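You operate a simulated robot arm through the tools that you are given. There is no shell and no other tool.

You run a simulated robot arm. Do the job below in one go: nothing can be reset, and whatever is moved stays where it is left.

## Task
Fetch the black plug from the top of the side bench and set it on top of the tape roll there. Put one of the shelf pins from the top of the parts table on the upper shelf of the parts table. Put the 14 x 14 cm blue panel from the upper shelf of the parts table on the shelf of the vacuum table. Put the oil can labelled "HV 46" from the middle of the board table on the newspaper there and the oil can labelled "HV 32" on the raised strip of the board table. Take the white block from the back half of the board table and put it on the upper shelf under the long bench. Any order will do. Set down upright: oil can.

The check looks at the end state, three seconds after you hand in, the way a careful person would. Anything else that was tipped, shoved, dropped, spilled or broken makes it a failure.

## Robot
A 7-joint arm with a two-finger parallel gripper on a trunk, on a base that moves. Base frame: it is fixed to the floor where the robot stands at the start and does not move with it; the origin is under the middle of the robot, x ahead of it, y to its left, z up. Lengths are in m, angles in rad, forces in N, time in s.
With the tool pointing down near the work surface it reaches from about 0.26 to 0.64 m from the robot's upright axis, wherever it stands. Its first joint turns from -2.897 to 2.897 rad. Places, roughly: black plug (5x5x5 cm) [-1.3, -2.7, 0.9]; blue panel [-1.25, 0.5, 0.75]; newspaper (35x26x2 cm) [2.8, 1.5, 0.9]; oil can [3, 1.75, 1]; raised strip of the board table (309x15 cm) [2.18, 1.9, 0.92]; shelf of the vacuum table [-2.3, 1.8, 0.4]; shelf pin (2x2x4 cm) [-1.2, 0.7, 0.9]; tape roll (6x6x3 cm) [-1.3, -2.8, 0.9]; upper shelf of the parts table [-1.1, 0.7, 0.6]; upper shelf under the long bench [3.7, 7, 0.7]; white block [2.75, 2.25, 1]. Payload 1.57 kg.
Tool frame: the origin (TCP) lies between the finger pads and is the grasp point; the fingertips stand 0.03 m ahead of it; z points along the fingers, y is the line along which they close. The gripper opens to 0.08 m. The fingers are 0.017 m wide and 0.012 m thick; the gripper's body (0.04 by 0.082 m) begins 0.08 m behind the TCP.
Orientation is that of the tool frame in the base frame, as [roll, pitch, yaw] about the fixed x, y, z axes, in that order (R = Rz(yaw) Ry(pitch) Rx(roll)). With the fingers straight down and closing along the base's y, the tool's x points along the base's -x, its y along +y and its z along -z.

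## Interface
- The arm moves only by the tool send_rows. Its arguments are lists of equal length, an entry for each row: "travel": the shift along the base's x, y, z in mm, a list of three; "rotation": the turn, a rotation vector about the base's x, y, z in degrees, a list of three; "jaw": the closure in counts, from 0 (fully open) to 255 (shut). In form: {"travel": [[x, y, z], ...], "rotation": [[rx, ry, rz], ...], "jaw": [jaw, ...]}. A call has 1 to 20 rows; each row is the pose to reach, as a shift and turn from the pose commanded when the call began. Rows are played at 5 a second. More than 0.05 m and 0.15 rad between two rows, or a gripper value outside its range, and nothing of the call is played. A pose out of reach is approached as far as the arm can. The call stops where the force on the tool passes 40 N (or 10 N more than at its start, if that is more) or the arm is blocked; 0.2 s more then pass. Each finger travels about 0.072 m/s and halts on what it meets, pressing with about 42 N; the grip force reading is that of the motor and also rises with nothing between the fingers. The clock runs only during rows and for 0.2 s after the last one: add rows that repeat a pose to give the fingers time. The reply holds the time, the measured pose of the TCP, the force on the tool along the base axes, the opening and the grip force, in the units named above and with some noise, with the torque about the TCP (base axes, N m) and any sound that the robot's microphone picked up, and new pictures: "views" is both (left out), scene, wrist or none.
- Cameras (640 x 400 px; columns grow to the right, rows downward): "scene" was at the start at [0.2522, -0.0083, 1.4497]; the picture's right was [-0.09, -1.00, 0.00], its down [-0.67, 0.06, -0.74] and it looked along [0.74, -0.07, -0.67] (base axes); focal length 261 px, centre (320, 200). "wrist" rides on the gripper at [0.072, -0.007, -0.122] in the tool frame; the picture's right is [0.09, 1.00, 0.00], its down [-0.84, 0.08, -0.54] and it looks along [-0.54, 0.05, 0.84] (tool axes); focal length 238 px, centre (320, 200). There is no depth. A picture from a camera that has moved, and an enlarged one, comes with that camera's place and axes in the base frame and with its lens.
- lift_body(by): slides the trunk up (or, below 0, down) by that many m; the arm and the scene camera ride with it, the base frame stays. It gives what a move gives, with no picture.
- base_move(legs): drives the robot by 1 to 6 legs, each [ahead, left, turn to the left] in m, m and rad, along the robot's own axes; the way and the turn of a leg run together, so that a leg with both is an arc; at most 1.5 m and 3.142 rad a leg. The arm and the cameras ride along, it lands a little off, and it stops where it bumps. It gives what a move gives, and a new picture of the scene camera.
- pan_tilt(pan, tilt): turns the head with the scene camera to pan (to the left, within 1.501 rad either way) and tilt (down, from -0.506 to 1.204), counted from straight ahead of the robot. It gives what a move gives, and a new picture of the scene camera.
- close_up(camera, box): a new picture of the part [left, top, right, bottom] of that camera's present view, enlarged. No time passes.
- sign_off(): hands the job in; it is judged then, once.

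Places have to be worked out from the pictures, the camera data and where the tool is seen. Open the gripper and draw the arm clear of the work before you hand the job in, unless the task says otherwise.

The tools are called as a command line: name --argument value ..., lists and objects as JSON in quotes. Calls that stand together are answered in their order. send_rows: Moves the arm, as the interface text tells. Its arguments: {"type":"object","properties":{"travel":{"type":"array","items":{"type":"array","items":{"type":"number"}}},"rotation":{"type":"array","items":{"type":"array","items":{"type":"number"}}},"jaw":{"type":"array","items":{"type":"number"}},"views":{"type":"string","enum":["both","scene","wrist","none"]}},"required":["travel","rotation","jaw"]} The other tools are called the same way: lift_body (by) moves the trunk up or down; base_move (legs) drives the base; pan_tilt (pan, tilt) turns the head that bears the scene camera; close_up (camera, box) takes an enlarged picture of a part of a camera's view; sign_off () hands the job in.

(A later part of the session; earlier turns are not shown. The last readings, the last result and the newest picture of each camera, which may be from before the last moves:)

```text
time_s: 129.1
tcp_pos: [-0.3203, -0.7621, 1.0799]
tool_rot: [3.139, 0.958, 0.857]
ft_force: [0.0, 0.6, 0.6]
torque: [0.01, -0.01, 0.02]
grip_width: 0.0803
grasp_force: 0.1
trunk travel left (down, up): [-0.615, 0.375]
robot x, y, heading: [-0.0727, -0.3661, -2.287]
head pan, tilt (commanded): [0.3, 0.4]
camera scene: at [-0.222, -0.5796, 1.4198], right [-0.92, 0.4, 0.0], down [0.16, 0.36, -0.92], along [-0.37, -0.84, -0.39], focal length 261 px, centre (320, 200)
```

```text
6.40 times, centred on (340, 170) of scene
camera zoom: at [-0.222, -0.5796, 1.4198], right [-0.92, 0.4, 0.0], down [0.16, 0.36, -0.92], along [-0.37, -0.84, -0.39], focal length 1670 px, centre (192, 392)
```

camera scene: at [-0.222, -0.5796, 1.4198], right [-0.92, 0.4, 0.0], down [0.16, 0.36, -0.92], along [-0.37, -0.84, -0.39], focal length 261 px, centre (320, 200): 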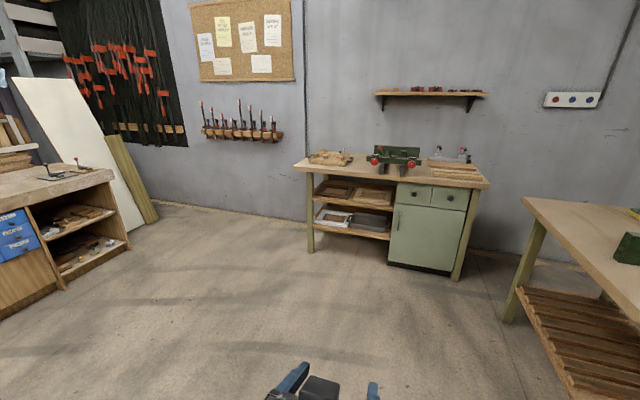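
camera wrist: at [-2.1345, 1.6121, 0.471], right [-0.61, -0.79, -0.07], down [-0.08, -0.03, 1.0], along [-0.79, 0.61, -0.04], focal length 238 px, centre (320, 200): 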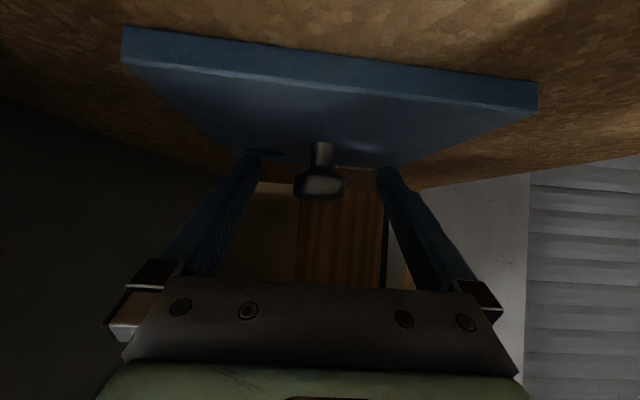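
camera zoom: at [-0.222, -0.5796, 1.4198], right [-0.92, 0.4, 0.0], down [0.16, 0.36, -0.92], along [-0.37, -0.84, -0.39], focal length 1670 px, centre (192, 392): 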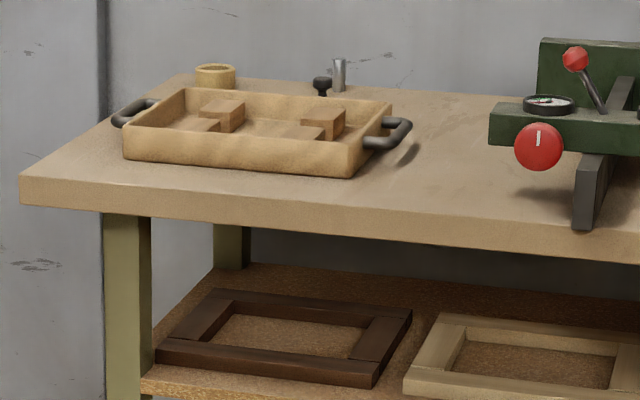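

I see the tray, the tape roll behind it near the bench's left end, and a black knob-like plug to its right. I'll approach from the left end of the bench, so I slide left and then drive ahead.

base_move --legs '[[0, 1.25, 0], [1.2, 0, 0]]'

pan_tilt --pan -0.3 --tilt 0.5

```text
time_s: 140.8
tcp_pos: [-0.1957, -2.4333, 1.081]
tool_rot: [3.14, 0.958, 0.837]
ft_force: [-0.4, 0.2, 0.6]
torque: [-0.01, 0.02, 0.02]
grip_width: 0.08
grasp_force: 0.0
trunk travel left (down, up): [-0.615, 0.375]
robot x, y, heading: [0.0598, -2.0431, -2.3]
head pan, tilt (commanded): [0.3, 0.4]
camera scene: at [-0.0946, -2.2554, 1.4199], right [-0.91, 0.42, 0.0], down [0.16, 0.35, -0.92], along [-0.39, -0.84, -0.39], focal length 261 px, centre (320, 200)
```

scene: 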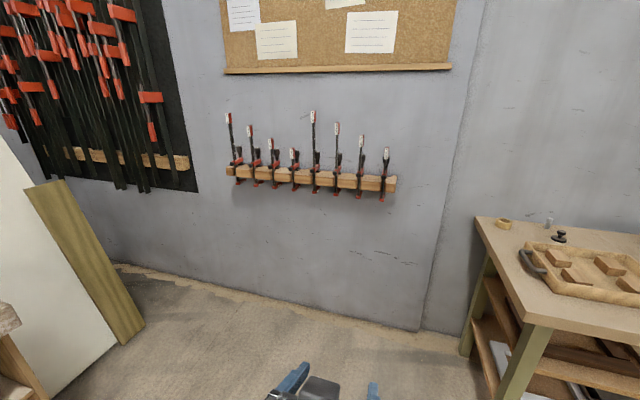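

```text
time_s: 141.8
tcp_pos: [-0.1966, -2.4344, 1.0805]
tool_rot: [3.14, 0.959, 0.837]
ft_force: [-0.1, -0.5, -0.6]
torque: [0.02, -0.01, -0.01]
grip_width: 0.08
grasp_force: 0.0
trunk travel left (down, up): [-0.615, 0.375]
robot x, y, heading: [0.0596, -2.0442, -2.299]
head pan, tilt (commanded): [-0.3, 0.499]
camera scene: at [-0.1338, -2.2179, 1.4108], right [-0.51, 0.86, 0.0], down [0.41, 0.25, -0.88], along [-0.75, -0.45, -0.48], focal length 261 px, centre (320, 200)
```

scene: 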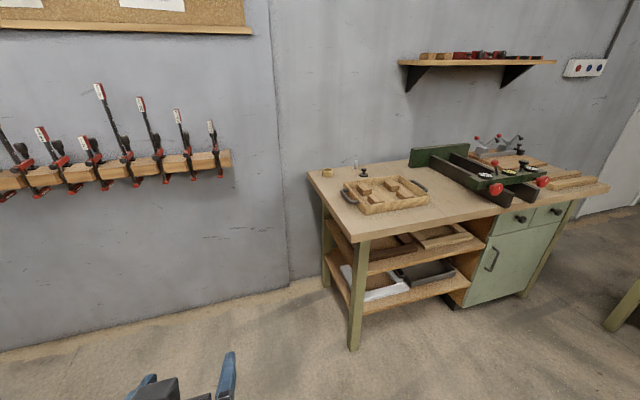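

close_up --camera "scene" --box '[300, 150, 440, 230]'

```text
4.57 times, centred on (370, 190) of scene
camera zoom: at [-0.1338, -2.2179, 1.4108], right [-0.51, 0.86, 0.0], down [0.41, 0.25, -0.88], along [-0.75, -0.45, -0.48], focal length 1193 px, centre (91, 246)
```

zoom: 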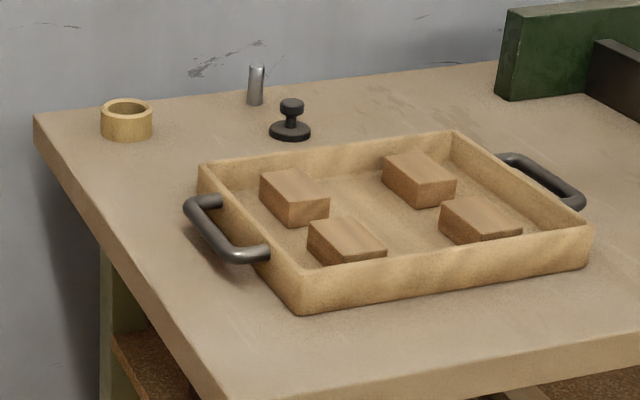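

Plug (pawn-shaped, base ≈5 cm) at about (-1.36, -2.69), tape roll at (-1.27, -2.85), wall close behind. I turn toward them and slide in beside the bench's left end, stopping short of the final position.

base_move --legs '[[0, 0, -1.155], [0.35, 0.9, 0]]'

pan_tilt --pan 0.3 --tilt 0.75

```text
time_s: 149.6
tcp_pos: [-1.0108, -2.6621, 1.0811]
tool_rot: [-3.141, 0.959, -0.358]
ft_force: [0.0, 0.2, -0.7]
torque: [-0.03, 0.0, -0.05]
grip_width: 0.08
grasp_force: 0.1
trunk travel left (down, up): [-0.615, 0.375]
robot x, y, heading: [-0.5556, -2.7562, 2.783]
head pan, tilt (commanded): [-0.3, 0.499]
camera scene: at [-0.7874, -2.6414, 1.4108], right [0.61, 0.79, 0.0], down [0.38, -0.29, -0.88], along [-0.7, 0.54, -0.48], focal length 261 px, centre (320, 200)
```

scene: 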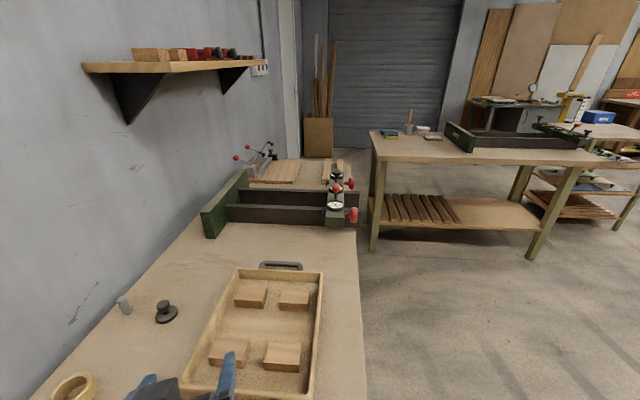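

```text
time_s: 150.6
tcp_pos: [-1.0111, -2.6618, 1.0813]
tool_rot: [3.139, 0.957, -0.358]
ft_force: [0.1, 0.0, 0.0]
torque: [-0.04, 0.01, 0.0]
grip_width: 0.0802
grasp_force: 0.0
trunk travel left (down, up): [-0.615, 0.375]
robot x, y, heading: [-0.5541, -2.7547, 2.784]
head pan, tilt (commanded): [0.3, 0.75]
camera scene: at [-0.798, -2.692, 1.3888], right [0.06, 1.0, 0.0], down [0.68, -0.04, -0.73], along [-0.73, 0.04, -0.68], focal length 261 px, centre (320, 200)
```

scene: 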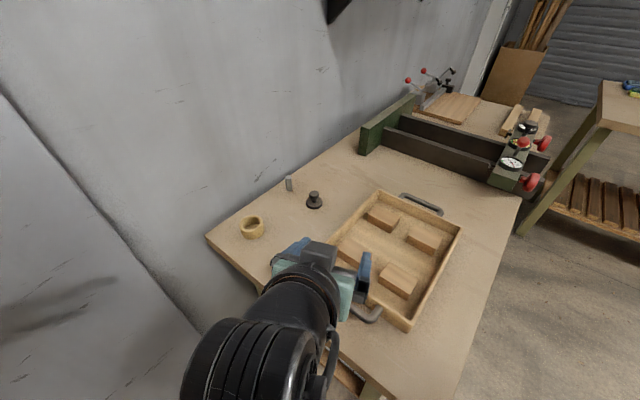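

Cross-checking two views gives bench top z≈0.872, plug (-1.334, -2.678), tape roll (-1.243, -2.840). I slide left along the bench end by about 0.24 m to bring both in reach.

base_move --legs '[[0.084, 0.225, 0]]'

pan_tilt --pan 0.15 --tilt 0.85

close_up --camera "wrist" --box '[0, 0, 640, 400]'

```text
time_s: 152.4
tcp_pos: [-1.1699, -2.8468, 1.0793]
tool_rot: [-3.141, 0.958, -0.358]
ft_force: [-0.7, 0.0, 1.0]
torque: [-0.01, -0.03, -0.03]
grip_width: 0.0799
grasp_force: 0.0
trunk travel left (down, up): [-0.615, 0.375]
robot x, y, heading: [-0.7162, -2.9373, 2.781]
head pan, tilt (commanded): [0.3, 0.75]
camera scene: at [-0.9561, -2.8765, 1.3887], right [0.06, 1.0, 0.0], down [0.68, -0.04, -0.73], along [-0.73, 0.04, -0.68], focal length 261 px, centre (320, 200)
```

scene: 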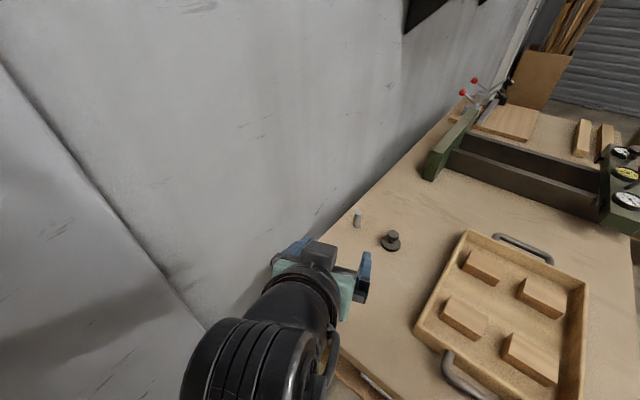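

```text
time_s: 153.1
tcp_pos: [-1.1688, -2.8451, 1.0808]
tool_rot: [3.14, 0.958, -0.357]
ft_force: [-0.2, -0.6, 0.4]
torque: [0.01, -0.03, 0.03]
grip_width: 0.0801
grasp_force: 0.0
trunk travel left (down, up): [-0.615, 0.375]
robot x, y, heading: [-0.7154, -2.9379, 2.784]
head pan, tilt (commanded): [0.15, 0.85]
camera scene: at [-0.9494, -2.8647, 1.3808], right [0.21, 0.98, 0.0], down [0.73, -0.15, -0.66], along [-0.65, 0.14, -0.75], focal length 261 px, centre (320, 200)
```

scene: 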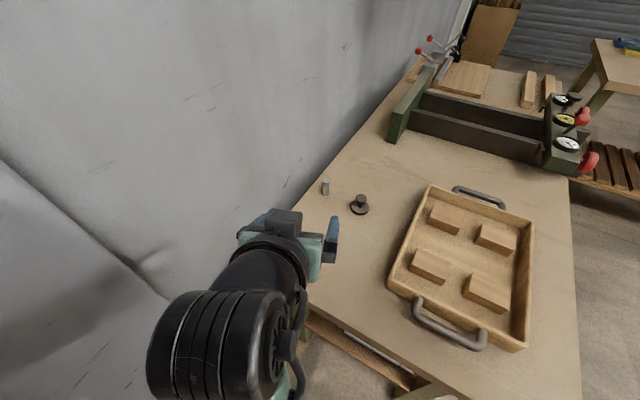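

```text
1.00 times, centred on (320, 200) of wrist (not enlarged: the box is as wide or as high as the picture)
camera zoom: at [-1.0359, -2.8882, 1.091], right [-0.3, -0.95, -0.07], down [-0.06, -0.06, 1.0], along [-0.95, 0.3, -0.04], focal length 238 px, centre (320, 200)
```

zoom: 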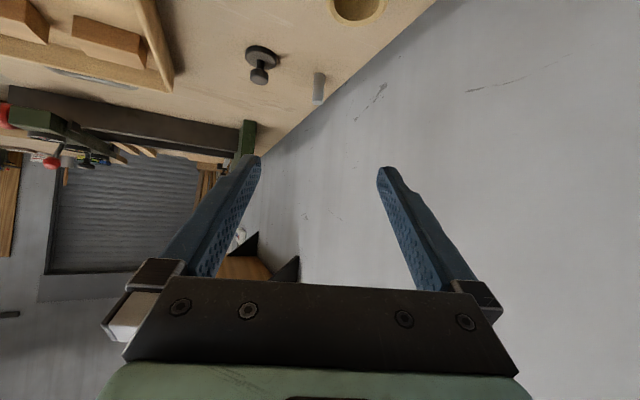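

Plug, cylinder and bench are in view. I steepen the tool to 55° and move to a pre-grasp point about 10 cm up the axis from the plug's knob.

send_rows --travel '[[-25, 35, 0], [-50, 70, -15], [-78, 108, -40], [-105, 145, -74], [-105, 145, -74]]' --rotation '[[-2.34, -6.24, 0], [-4.68, -12.49, 0], [-7.02, -18.73, 0], [-7.02, -18.73, 0], [-7.02, -18.73, 0]]' --jaw '[0, 0, 0, 0, 0]' --views "both"

```text
refused: row 3 steps farther than a row can; nothing moved
```

send_rows --travel '[[-21, 29, 0], [-42, 58, -10], [-63, 87, -25], [-84, 116, -48], [-105, 145, -74], [-105, 145, -74]]' --rotation '[[-2.34, -6.24, 0], [-4.68, -12.49, 0], [-7.02, -18.73, 0], [-7.02, -18.73, 0], [-7.02, -18.73, 0], [-7.02, -18.73, 0]]' --jaw '[0, 0, 0, 0, 0, 0]' --views "both"

```text
time_s: 154.5
tcp_pos: [-1.2731, -2.7022, 1.0066]
tool_rot: [3.139, 0.608, -0.357]
ft_force: [-0.3, 0.2, 0.4]
torque: [-0.02, 0.01, 0.01]
grip_width: 0.0798
grasp_force: 0.1
trunk travel left (down, up): [-0.615, 0.375]
robot x, y, heading: [-0.712, -2.9404, 2.782]
head pan, tilt (commanded): [0.15, 0.85]
camera scene: at [-0.9491, -2.865, 1.3809], right [0.21, 0.98, 0.0], down [0.73, -0.15, -0.66], along [-0.65, 0.14, -0.75], focal length 261 px, centre (320, 200)
camera wrist: at [-1.1507, -2.7398, 1.0647], right [-0.28, -0.96, -0.05], down [-0.38, 0.06, 0.92], along [-0.88, 0.28, -0.38], focal length 238 px, centre (320, 200)
```

scene: 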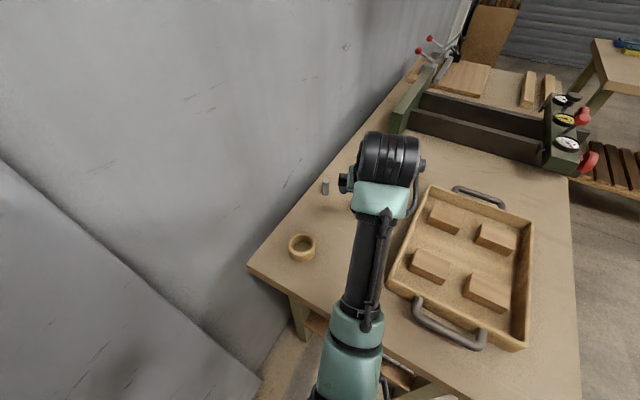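
wrist: 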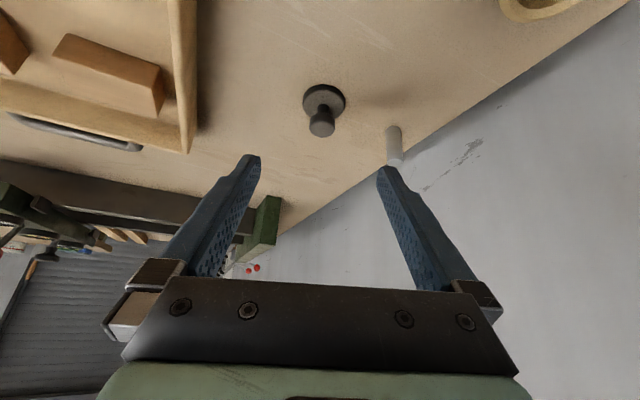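

The plug's knob head is centred laterally, head centre z≈0.905; the cylinder is 9 cm to the left, clear of the fingers. I advance to grasp.

send_rows --travel '[[-17, 7, -30], [-34, 13, -60], [-51, 20, -88], [-51, 20, -88]]' --rotation '[[0, 0, 0], [0, 0, 0], [0, 0, 0], [0, 0, 0]]' --jaw '[0, 0, 0, 0]' --views "wrist"

```text
time_s: 155.5
tcp_pos: [-1.3252, -2.6808, 0.9202]
tool_rot: [3.14, 0.61, -0.359]
ft_force: [0.1, -0.8, -0.2]
torque: [0.02, 0.01, -0.03]
grip_width: 0.08
grasp_force: 0.1
trunk travel left (down, up): [-0.615, 0.375]
robot x, y, heading: [-0.7125, -2.9419, 2.782]
head pan, tilt (commanded): [0.15, 0.85]
camera wrist: at [-1.203, -2.7192, 0.9785], right [-0.28, -0.96, -0.05], down [-0.38, 0.06, 0.92], along [-0.88, 0.28, -0.38], focal length 238 px, centre (320, 200)
```

wrist: 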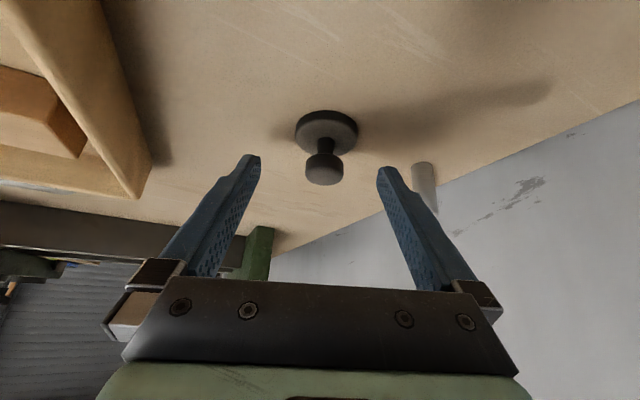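

Slight correction: 6 mm back and 4 mm lower puts the pads squarely on the knob head. Then I close.

send_rows --travel '[[5, -3, -4], [5, -3, -4], [5, -3, -4], [5, -3, -4], [5, -3, -4], [5, -3, -4], [5, -3, -4]]' --rotation '[[0, 0, 0], [0, 0, 0], [0, 0, 0], [0, 0, 0], [0, 0, 0], [0, 0, 0], [0, 0, 0]]' --jaw '[0, 0, 80, 140, 200, 255, 255]' --views "wrist"

close_up --camera "wrist" --box '[240, 80, 400, 180]'

```text
time_s: 157.1
tcp_pos: [-1.3206, -2.6834, 0.9156]
tool_rot: [3.14, 0.61, -0.358]
ft_force: [0.1, 0.2, 1.1]
torque: [0.03, 0.06, 0.05]
grip_width: 0.0224
grasp_force: 35.8
trunk travel left (down, up): [-0.615, 0.375]
robot x, y, heading: [-0.7108, -2.9417, 2.785]
head pan, tilt (commanded): [0.15, 0.85]
camera wrist: at [-1.1982, -2.7217, 0.9741], right [-0.28, -0.96, -0.05], down [-0.38, 0.06, 0.92], along [-0.88, 0.28, -0.38], focal length 238 px, centre (320, 200)
```

wrist: 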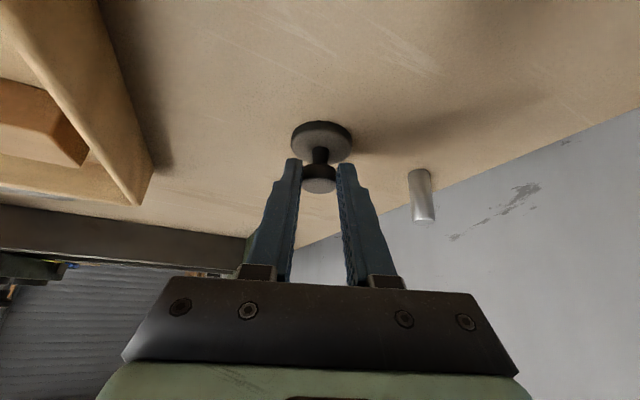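

```text
4.00 times, centred on (320, 130) of wrist
camera zoom: at [-1.1982, -2.7217, 0.9741], right [-0.28, -0.96, -0.05], down [-0.38, 0.06, 0.92], along [-0.88, 0.28, -0.38], focal length 953 px, centre (320, 480)
```

zoom: 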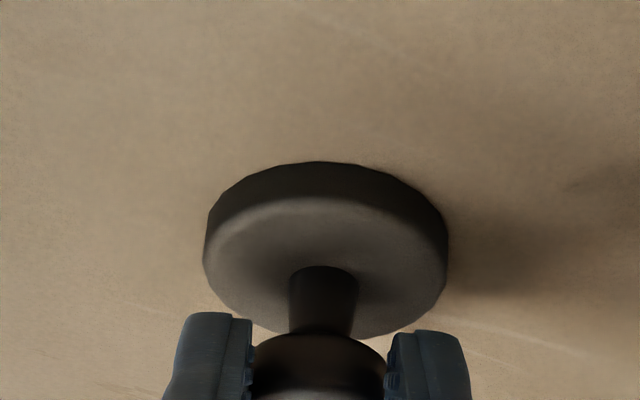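

Plug gripped (22.4 mm). I lift it 90 mm and carry it to above the tape roll.

send_rows --travel '[[0, 0, 25], [0, 0, 55], [0, 0, 90], [19, -38, 90], [38, -76, 90], [57, -114, 90], [76, -152, 90], [76, -152, 90]]' --rotation '[[0, 0, 0], [0, 0, 0], [0, 0, 0], [0, 0, 0], [0, 0, 0], [0, 0, 0], [0, 0, 0], [0, 0, 0]]' --jaw '[255, 255, 255, 255, 255, 255, 255, 255]' --views "both"

close_up --camera "wrist" --box '[220, 0, 420, 125]'

```text
time_s: 158.9
tcp_pos: [-1.2424, -2.8362, 1.0046]
tool_rot: [3.14, 0.608, -0.358]
ft_force: [0.8, 0.4, -0.1]
torque: [-0.02, 0.02, 0.0]
grip_width: 0.0222
grasp_force: 35.1
trunk travel left (down, up): [-0.615, 0.375]
robot x, y, heading: [-0.7144, -2.9363, 2.788]
head pan, tilt (commanded): [0.15, 0.85]
camera scene: at [-0.9496, -2.8644, 1.3807], right [0.21, 0.98, 0.0], down [0.74, -0.15, -0.66], along [-0.65, 0.14, -0.75], focal length 261 px, centre (320, 200)
camera wrist: at [-1.1213, -2.8746, 1.0628], right [-0.28, -0.96, -0.05], down [-0.38, 0.06, 0.92], along [-0.88, 0.28, -0.38], focal length 238 px, centre (320, 200)
```

scene: 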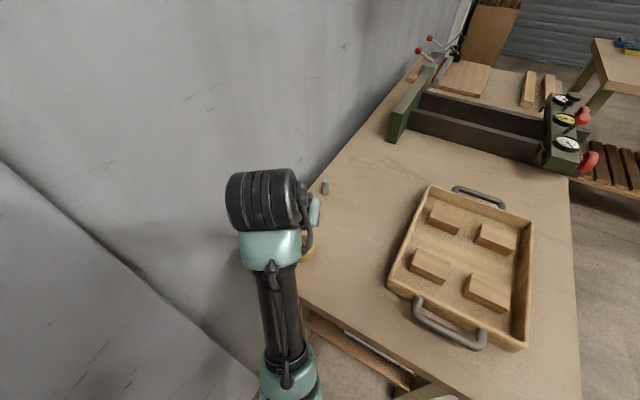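
wrist: 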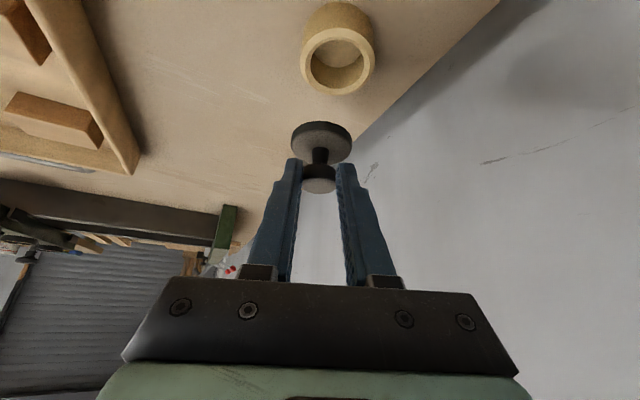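

```text
3.20 times, centred on (320, 62) of wrist
camera zoom: at [-1.1213, -2.8746, 1.0628], right [-0.28, -0.96, -0.05], down [-0.38, 0.06, 0.92], along [-0.88, 0.28, -0.38], focal length 763 px, centre (320, 640)
```

zoom: 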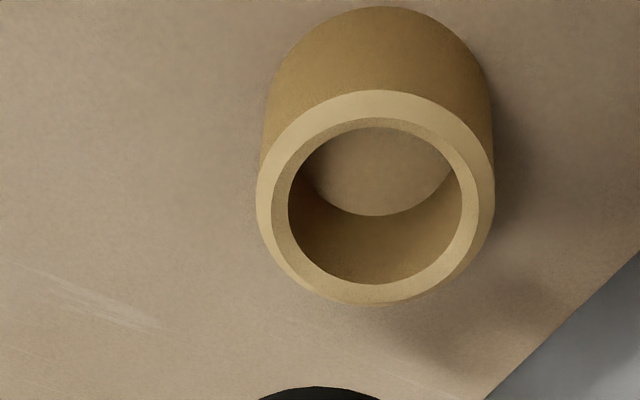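

Tape roll top face is clearly visible; I compute the plug needs to shift about (+3, -10) mm. I apply that and lower to about 2 cm above the roll, then re-check.

send_rows --travel '[[3, -10, 0], [3, -10, -15], [3, -10, -35], [3, -10, -35]]' --rotation '[[0, 0, 0], [0, 0, 0], [0, 0, 0], [0, 0, 0]]' --jaw '[255, 255, 255, 255]' --views "wrist"

close_up --camera "wrist" --box '[220, 55, 420, 180]'

```text
time_s: 159.9
tcp_pos: [-1.243, -2.8447, 0.9697]
tool_rot: [3.139, 0.61, -0.359]
ft_force: [0.6, 0.1, -0.1]
torque: [-0.01, 0.01, 0.03]
grip_width: 0.0218
grasp_force: 34.8
trunk travel left (down, up): [-0.615, 0.375]
robot x, y, heading: [-0.7139, -2.9418, 2.78]
head pan, tilt (commanded): [0.15, 0.85]
camera wrist: at [-1.121, -2.8835, 1.0282], right [-0.28, -0.96, -0.05], down [-0.38, 0.06, 0.92], along [-0.88, 0.28, -0.38], focal length 238 px, centre (320, 200)
```

wrist: 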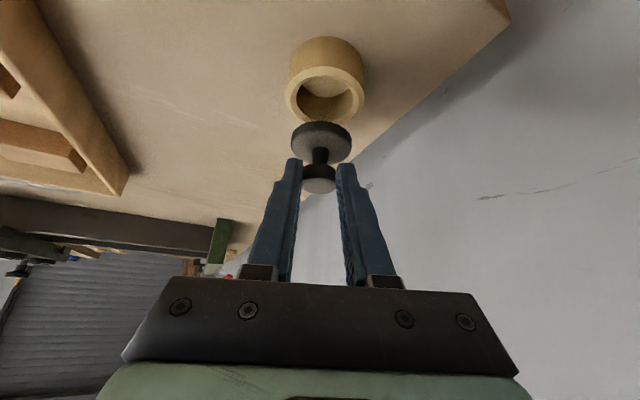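

```text
3.20 times, centred on (320, 118) of wrist
camera zoom: at [-1.121, -2.8835, 1.0282], right [-0.28, -0.96, -0.05], down [-0.38, 0.06, 0.92], along [-0.88, 0.28, -0.38], focal length 763 px, centre (320, 464)
```

zoom: 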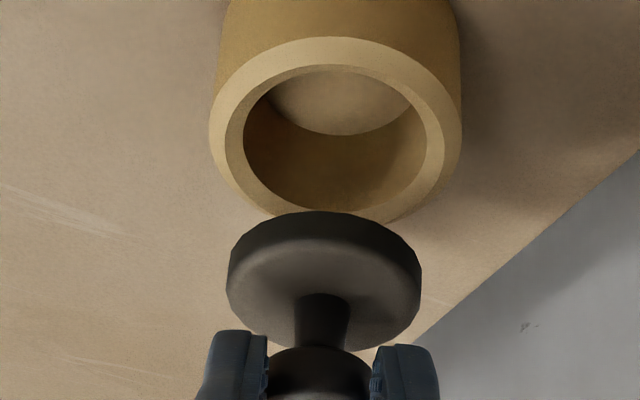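

The plug's base is only slightly larger than the roll's hole, so I need good centring. I move 8 mm back and 14 mm lower and re-check the alignment at close range.

send_rows --travel '[[8, -3, -7], [8, -3, -14], [8, -3, -14]]' --rotation '[[0, 0, 0], [0, 0, 0], [0, 0, 0]]' --jaw '[255, 255, 255]' --views "scene"

close_up --camera "wrist" --box '[220, 65, 420, 190]'

close_up --camera "scene" --box '[220, 160, 380, 260]'

```text
time_s: 160.7
tcp_pos: [-1.2352, -2.8481, 0.9555]
tool_rot: [3.141, 0.61, -0.359]
ft_force: [1.1, -0.4, -0.5]
torque: [-0.04, 0.03, 0.0]
grip_width: 0.0218
grasp_force: 34.5
trunk travel left (down, up): [-0.615, 0.375]
robot x, y, heading: [-0.7166, -2.9406, 2.788]
head pan, tilt (commanded): [0.15, 0.85]
camera scene: at [-0.9494, -2.8647, 1.3808], right [0.21, 0.98, 0.0], down [0.74, -0.15, -0.66], along [-0.65, 0.14, -0.75], focal length 261 px, centre (320, 200)
```

scene: 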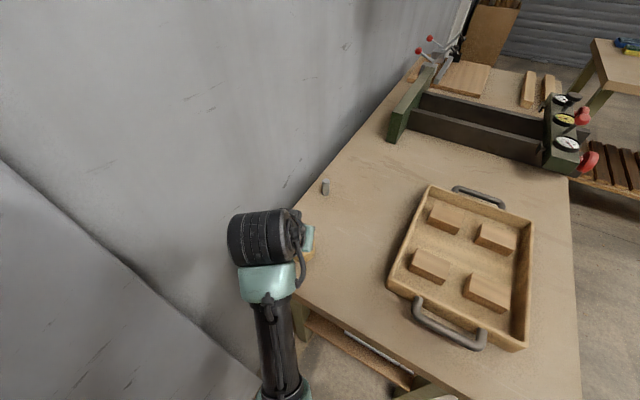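

```text
3.20 times, centred on (320, 128) of wrist
camera zoom: at [-1.1124, -2.8859, 1.0136], right [-0.28, -0.96, -0.05], down [-0.38, 0.06, 0.92], along [-0.88, 0.28, -0.38], focal length 763 px, centre (320, 432)
```

zoom: 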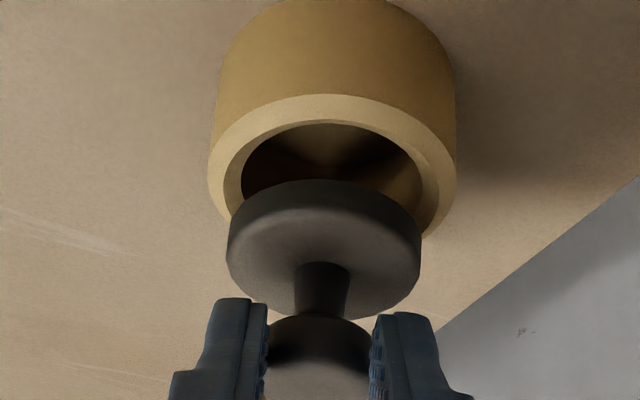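

```text
4.00 times, centred on (300, 210) of scene
camera zoom: at [-0.9494, -2.8647, 1.3808], right [0.21, 0.98, 0.0], down [0.74, -0.15, -0.66], along [-0.65, 0.14, -0.75], focal length 1044 px, centre (400, 160)
```

zoom: 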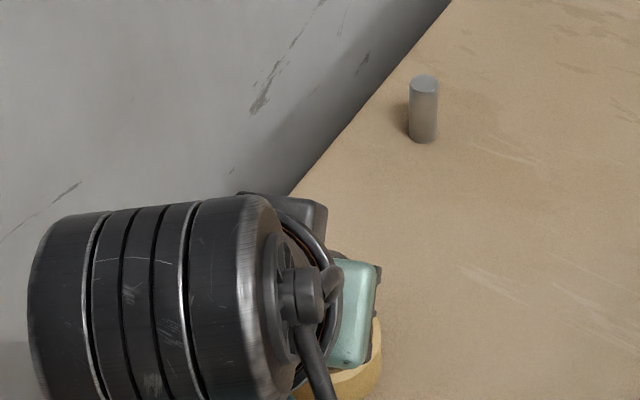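

Working through three views: roll radius ≈29.5 mm with top at z≈0.892, plug base ≈46 mm, hole ≈43 mm, gap now ≈12 mm. The plug must move about 5 mm back and 2 mm left; I apply this and lower 8 mm.

send_rows --travel '[[4, -3.5, 0], [4, -3.5, -4], [4, -3.5, -8], [4, -3.5, -8]]' --rotation '[[0, 0, 0], [0, 0, 0], [0, 0, 0], [0, 0, 0]]' --jaw '[255, 255, 255, 255]' --views "none"

close_up --camera "wrist" --box '[220, 65, 420, 190]'

```text
time_s: 161.7
tcp_pos: [-1.2287, -2.8521, 0.9485]
tool_rot: [3.14, 0.609, -0.358]
ft_force: [0.4, 0.0, -0.5]
torque: [-0.01, -0.03, 0.01]
grip_width: 0.0217
grasp_force: 34.7
trunk travel left (down, up): [-0.615, 0.375]
robot x, y, heading: [-0.7125, -2.9398, 2.783]
head pan, tilt (commanded): [0.15, 0.85]
```

```text
3.20 times, centred on (320, 128) of wrist
camera zoom: at [-1.1076, -2.8907, 1.0056], right [-0.28, -0.96, -0.05], down [-0.38, 0.06, 0.92], along [-0.88, 0.28, -0.38], focal length 763 px, centre (320, 432)
```

zoom: 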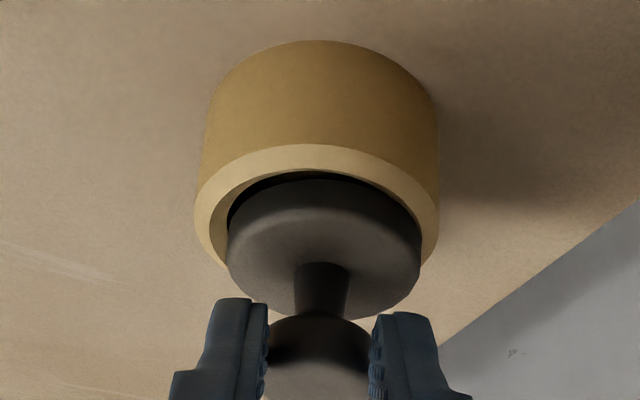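

Nearly aligned: ring centre is ~1.5 mm to the robot's right of the plug and ~1 mm ahead. I apply that and lower in small steps to contact.

send_rows --travel '[[-0.5, 1.8, 0], [-0.5, 1.8, -2], [-0.5, 1.8, -4], [-0.5, 1.8, -4]]' --rotation '[[0, 0, 0], [0, 0, 0], [0, 0, 0], [0, 0, 0]]' --jaw '[255, 255, 255, 255]' --views "none"

close_up --camera "wrist" --box '[220, 65, 420, 190]'

```text
time_s: 162.7
tcp_pos: [-1.2304, -2.8496, 0.9452]
tool_rot: [3.14, 0.614, -0.359]
ft_force: [3.5, -1.2, 10.5]
torque: [0.2, 0.08, -0.04]
grip_width: 0.0215
grasp_force: 34.6
trunk travel left (down, up): [-0.615, 0.375]
robot x, y, heading: [-0.7129, -2.9355, 2.783]
head pan, tilt (commanded): [0.15, 0.85]
```

```text
3.20 times, centred on (320, 128) of wrist
camera zoom: at [-1.1078, -2.8887, 1.0034], right [-0.28, -0.96, -0.05], down [-0.37, 0.06, 0.93], along [-0.88, 0.28, -0.38], focal length 763 px, centre (320, 432)
```

zoom: 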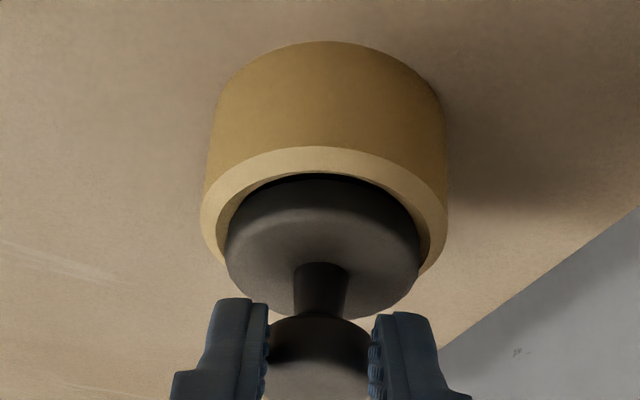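

The plug touches the roll (10 N), but the dark gap on the near side shows it's about 3–4 mm too far forward. I lift 4 mm, shift back 3.5 mm and look again.

send_rows --travel '[[0, 0, 5], [3.3, -1.2, 5], [3.3, -1.2, 3], [3.3, -1.2, 3]]' --rotation '[[0, 0, 0], [0, 0, 0], [0, 0, 0], [0, 0, 0]]' --jaw '[255, 255, 255, 255]' --views "none"

close_up --camera "wrist" --box '[240, 90, 400, 190]'

```text
time_s: 163.7
tcp_pos: [-1.227, -2.8521, 0.9462]
tool_rot: [3.141, 0.609, -0.359]
ft_force: [0.0, -1.0, 0.3]
torque: [-0.01, -0.01, 0.01]
grip_width: 0.0
grasp_force: 21.3
trunk travel left (down, up): [-0.615, 0.375]
robot x, y, heading: [-0.7139, -2.9398, 2.782]
head pan, tilt (commanded): [0.15, 0.85]
```

```text
4.00 times, centred on (320, 140) of wrist
camera zoom: at [-1.1047, -2.8903, 1.0046], right [-0.28, -0.96, -0.05], down [-0.38, 0.06, 0.92], along [-0.88, 0.28, -0.38], focal length 953 px, centre (320, 440)
```

zoom: 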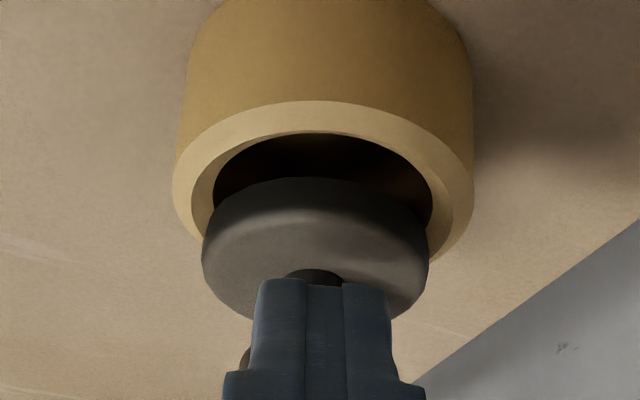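

The fingers slipped off the knob (width 0). I need a full look at where the plug is before doing anything.

close_up --camera "wrist" --box '[0, 0, 640, 400]'

close_up --camera "wrist" --box '[260, 80, 400, 180]'

close_up --camera "scene" --box '[200, 180, 360, 280]'

```text
1.00 times, centred on (320, 200) of wrist (not enlarged: the box is as wide or as high as the picture)
camera zoom: at [-1.1047, -2.8903, 1.0046], right [-0.28, -0.96, -0.05], down [-0.38, 0.06, 0.92], along [-0.88, 0.28, -0.38], focal length 238 px, centre (320, 200)
```

zoom: 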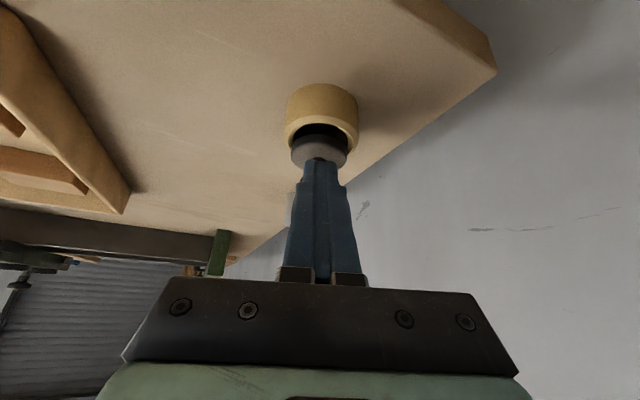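

```text
4.00 times, centred on (330, 130) of wrist
camera zoom: at [-1.1047, -2.8903, 1.0046], right [-0.28, -0.96, -0.05], down [-0.38, 0.06, 0.92], along [-0.88, 0.28, -0.38], focal length 953 px, centre (280, 480)
```

zoom: 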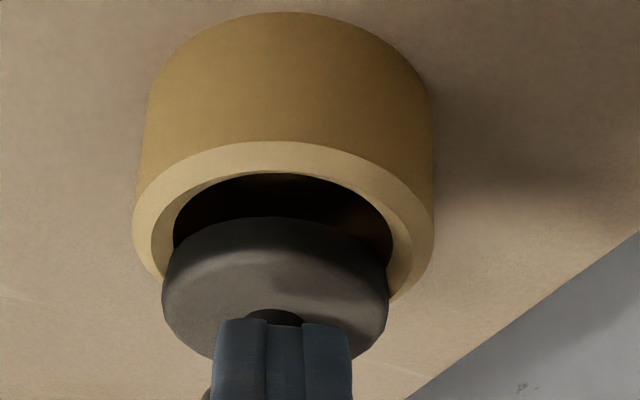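

```text
4.00 times, centred on (280, 230) of scene
camera zoom: at [-0.9494, -2.8647, 1.3808], right [0.21, 0.98, 0.0], down [0.74, -0.15, -0.66], along [-0.65, 0.14, -0.75], focal length 1044 px, centre (480, 80)
```

zoom: 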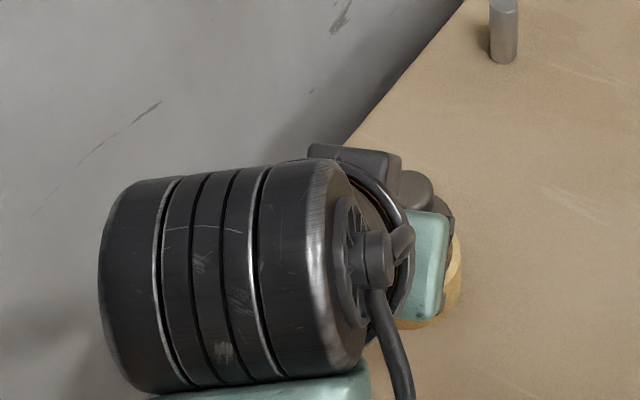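

The plug still stands upright on the roll but about 13 mm too far forward (I had gripped only the near half of its knob). I open the fingers in place, which are clear of the knob, and look.

send_rows --travel '[[0, 0, 0], [0, 0, 0], [0, 0, 0], [0, 0, 0]]' --rotation '[[0, 0, 0], [0, 0, 0], [0, 0, 0], [0, 0, 0]]' --jaw '[180, 100, 0, 0]' --views "wrist"

close_up --camera "wrist" --box '[240, 80, 400, 180]'

```text
time_s: 164.7
tcp_pos: [-1.2272, -2.8514, 0.9457]
tool_rot: [3.14, 0.609, -0.358]
ft_force: [0.6, 1.0, 0.2]
torque: [0.01, -0.01, 0.03]
grip_width: 0.0801
grasp_force: 0.0
trunk travel left (down, up): [-0.615, 0.375]
robot x, y, heading: [-0.7149, -2.941, 2.782]
head pan, tilt (commanded): [0.15, 0.85]
camera wrist: at [-1.1048, -2.8903, 1.0047], right [-0.28, -0.96, -0.05], down [-0.38, 0.06, 0.92], along [-0.88, 0.28, -0.38], focal length 238 px, centre (320, 200)
```

wrist: 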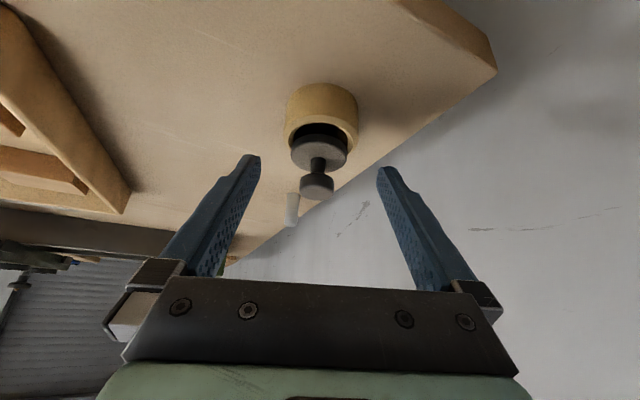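

```text
4.00 times, centred on (320, 130) of wrist
camera zoom: at [-1.1048, -2.8903, 1.0047], right [-0.28, -0.96, -0.05], down [-0.38, 0.06, 0.92], along [-0.88, 0.28, -0.38], focal length 953 px, centre (320, 480)
```

zoom: 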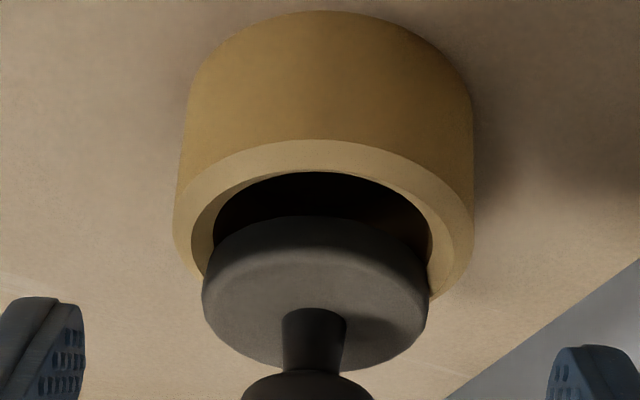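

The plug stands upright on the roll's front part. I advance the open fingers about 31 mm to straddle the knob properly and check before closing.

send_rows --travel '[[-10, 4, -3], [-20, 8, -6], [-29, 12, -8], [-29, 12, -8]]' --rotation '[[0, 0, 0], [0, 0, 0], [0, 0, 0], [0, 0, 0]]' --jaw '[0, 0, 0, 0]' --views "wrist"

close_up --camera "wrist" --box '[220, 75, 420, 200]'

```text
time_s: 165.7
tcp_pos: [-1.2549, -2.8379, 0.9401]
tool_rot: [3.14, 0.609, -0.359]
ft_force: [0.0, -0.1, -0.6]
torque: [-0.02, -0.02, 0.02]
grip_width: 0.0799
grasp_force: 0.1
trunk travel left (down, up): [-0.615, 0.375]
robot x, y, heading: [-0.7126, -2.9363, 2.785]
head pan, tilt (commanded): [0.15, 0.85]
camera wrist: at [-1.1337, -2.8766, 0.9972], right [-0.28, -0.96, -0.05], down [-0.38, 0.06, 0.92], along [-0.88, 0.28, -0.38], focal length 238 px, centre (320, 200)
```

wrist: 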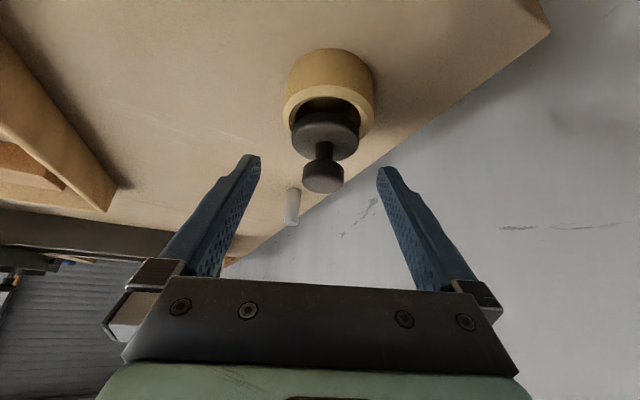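

```text
3.20 times, centred on (320, 138) of wrist
camera zoom: at [-1.1337, -2.8766, 0.9972], right [-0.28, -0.96, -0.05], down [-0.38, 0.06, 0.92], along [-0.88, 0.28, -0.38], focal length 763 px, centre (320, 400)
```

zoom: 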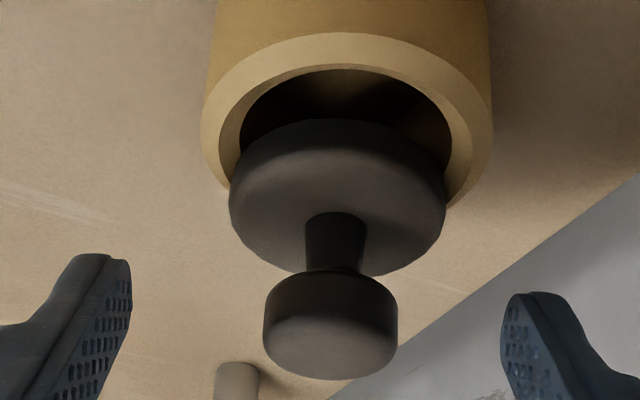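

The knob (≈27 mm head) is now well inside the fingers, about 2 mm to the left of centre. I shift 2 mm left and close.

send_rows --travel '[[-0.6, -2, 0], [-0.6, -2, 0], [-0.6, -2, 0], [-0.6, -2, 0], [-0.6, -2, 0], [-0.6, -2, 0], [-0.6, -2, 0], [-0.6, -2, 0]]' --rotation '[[0, 0, 0], [0, 0, 0], [0, 0, 0], [0, 0, 0], [0, 0, 0], [0, 0, 0], [0, 0, 0], [0, 0, 0]]' --jaw '[0, 60, 110, 140, 160, 180, 210, 230]' --views "none"

close_up --camera "wrist" --box '[220, 75, 420, 200]'

```text
time_s: 167.5
tcp_pos: [-1.2575, -2.8402, 0.9386]
tool_rot: [3.14, 0.608, -0.358]
ft_force: [-1.4, 0.0, -0.3]
torque: [-0.02, 0.04, -0.05]
grip_width: 0.0261
grasp_force: 37.3
trunk travel left (down, up): [-0.615, 0.375]
robot x, y, heading: [-0.7145, -2.9374, 2.787]
head pan, tilt (commanded): [0.15, 0.85]
```

```text
3.20 times, centred on (320, 138) of wrist
camera zoom: at [-1.1345, -2.8789, 0.9968], right [-0.28, -0.96, -0.05], down [-0.38, 0.06, 0.92], along [-0.88, 0.28, -0.38], focal length 763 px, centre (320, 400)
```

zoom: 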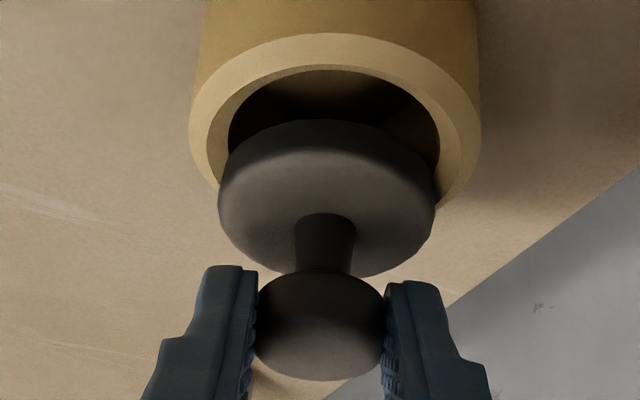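

Firm grip on the full head (26 mm). The plug is 13 mm too far forward relative to the roll, laterally centred; I lift 6 mm, move back 13 mm and check.

send_rows --travel '[[0, 0, 6], [6, -2.5, 6], [12.3, -5, 6], [12.3, -5, 3], [12.3, -5, 3]]' --rotation '[[0, 0, 0], [0, 0, 0], [0, 0, 0], [0, 0, 0], [0, 0, 0]]' --jaw '[255, 255, 255, 255, 255]' --views "none"

close_up --camera "wrist" --box '[220, 75, 420, 200]'

```text
time_s: 168.7
tcp_pos: [-1.2441, -2.8452, 0.9409]
tool_rot: [3.138, 0.608, -0.357]
ft_force: [0.4, -1.0, -0.9]
torque: [0.02, 0.0, 0.0]
grip_width: 0.0255
grasp_force: 36.9
trunk travel left (down, up): [-0.615, 0.375]
robot x, y, heading: [-0.7134, -2.9408, 2.787]
head pan, tilt (commanded): [0.15, 0.85]
```

```text
3.20 times, centred on (320, 138) of wrist
camera zoom: at [-1.1216, -2.8843, 0.9991], right [-0.28, -0.96, -0.05], down [-0.38, 0.06, 0.92], along [-0.88, 0.28, -0.38], focal length 763 px, centre (320, 400)
```

zoom: 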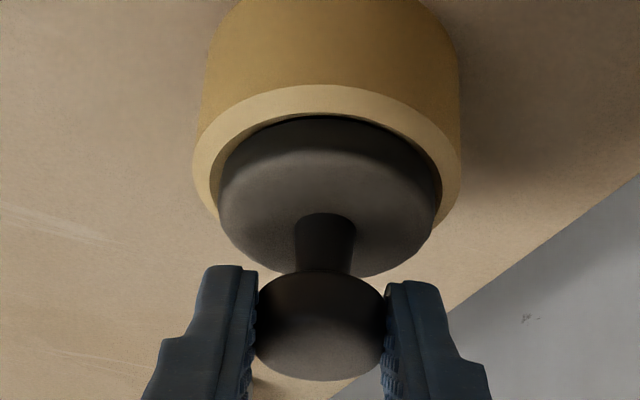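

Ring and plug centres now agree within about 1 mm. I lower 2.5 mm to contact.

send_rows --travel '[[0, 0, -1.5], [0, 0, -3], [0, 0, -3]]' --rotation '[[0, 0, 0], [0, 0, 0], [0, 0, 0]]' --jaw '[255, 255, 255]' --views "none"

close_up --camera "wrist" --box '[220, 75, 420, 200]'

```text
time_s: 169.5
tcp_pos: [-1.2427, -2.8466, 0.9385]
tool_rot: [3.139, 0.612, -0.36]
ft_force: [0.6, 0.6, 3.8]
torque: [-0.07, -0.02, 0.01]
grip_width: 0.026
grasp_force: 37.3
trunk travel left (down, up): [-0.615, 0.375]
robot x, y, heading: [-0.711, -2.939, 2.782]
head pan, tilt (commanded): [0.15, 0.85]
```

```text
3.20 times, centred on (320, 138) of wrist
camera zoom: at [-1.1215, -2.8845, 0.9966], right [-0.28, -0.96, -0.05], down [-0.38, 0.06, 0.92], along [-0.88, 0.28, -0.38], focal length 763 px, centre (320, 400)
```

zoom: 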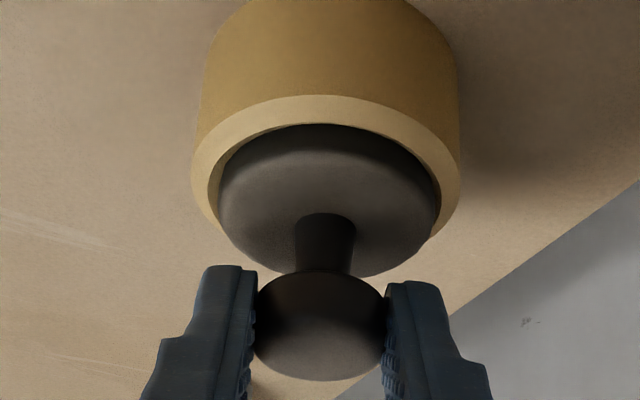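

Contact (3.8 N) at the same height as before, with the plug centred on the roll. I open the fingers gradually.

send_rows --travel '[[0, 0, 0.5], [0, 0, 0.5], [0, 0, 0.5], [0, 0, 0.5], [0, 0, 0.5], [0, 0, 0.5], [0, 0, 0.5]]' --rotation '[[0, 0, 0], [0, 0, 0], [0, 0, 0], [0, 0, 0], [0, 0, 0], [0, 0, 0], [0, 0, 0]]' --jaw '[255, 165, 150, 120, 60, 0, 0]' --views "none"

close_up --camera "wrist" --box '[220, 75, 420, 200]'

```text
time_s: 171.1
tcp_pos: [-1.2439, -2.8453, 0.9379]
tool_rot: [3.139, 0.608, -0.357]
ft_force: [0.0, -0.7, -0.2]
torque: [-0.01, -0.01, 0.0]
grip_width: 0.0801
grasp_force: 0.2
trunk travel left (down, up): [-0.615, 0.375]
robot x, y, heading: [-0.7126, -2.9379, 2.782]
head pan, tilt (commanded): [0.15, 0.85]
```

```text
3.20 times, centred on (320, 138) of wrist
camera zoom: at [-1.1221, -2.8847, 0.9965], right [-0.28, -0.96, -0.05], down [-0.38, 0.06, 0.92], along [-0.88, 0.28, -0.38], focal length 763 px, centre (320, 400)
```

zoom: 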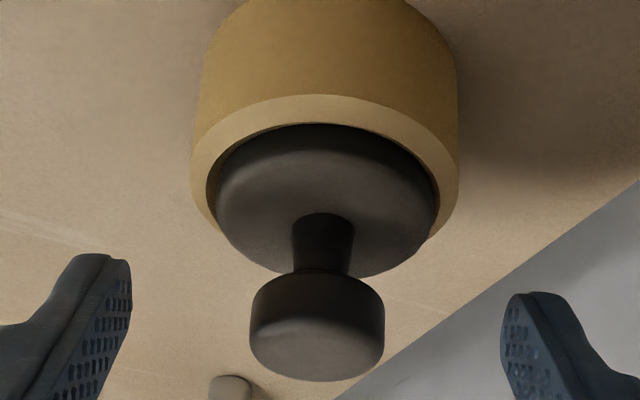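

The plug sits centred and upright on the tape roll. I retract along the tool axis, up and back.

send_rows --travel '[[10, -4, 16], [27, -10, 41], [46, -17, 70], [64, -24, 100], [64, -24, 140], [64, -24, 160]]' --rotation '[[0, 0, 0], [0, 0, 0], [0, 0, 0], [0, 0, 0], [0, 0, 0], [0, 0, 0]]' --jaw '[0, 0, 0, 0, 0, 0]' --views "both"

```text
time_s: 172.5
tcp_pos: [-1.1763, -2.8663, 1.0984]
tool_rot: [3.141, 0.607, -0.357]
ft_force: [-0.2, 0.2, 0.1]
torque: [0.01, -0.01, -0.02]
grip_width: 0.08
grasp_force: 0.0
out of reach, approached as far as the arm can: row 4
trunk travel left (down, up): [-0.615, 0.375]
robot x, y, heading: [-0.7148, -2.9392, 2.785]
head pan, tilt (commanded): [0.15, 0.85]
camera scene: at [-0.9495, -2.8644, 1.3807], right [0.21, 0.98, 0.0], down [0.74, -0.15, -0.66], along [-0.65, 0.14, -0.75], focal length 261 px, centre (320, 200)
camera wrist: at [-1.0554, -2.9047, 1.1565], right [-0.28, -0.96, -0.05], down [-0.38, 0.06, 0.92], along [-0.88, 0.28, -0.38], focal length 238 px, centre (320, 200)
```

scene: 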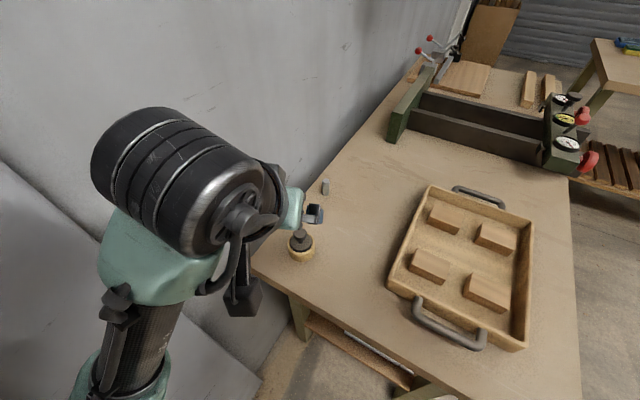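
wrist: 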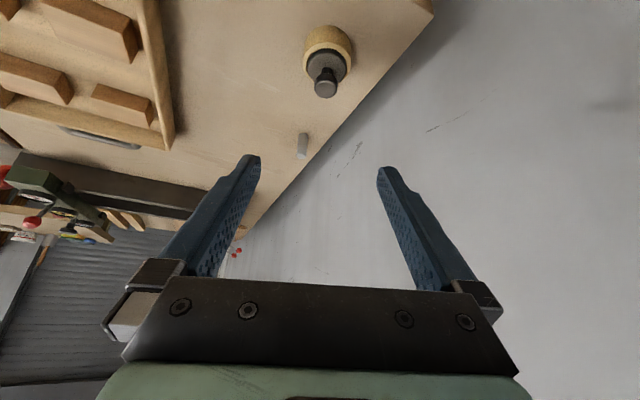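

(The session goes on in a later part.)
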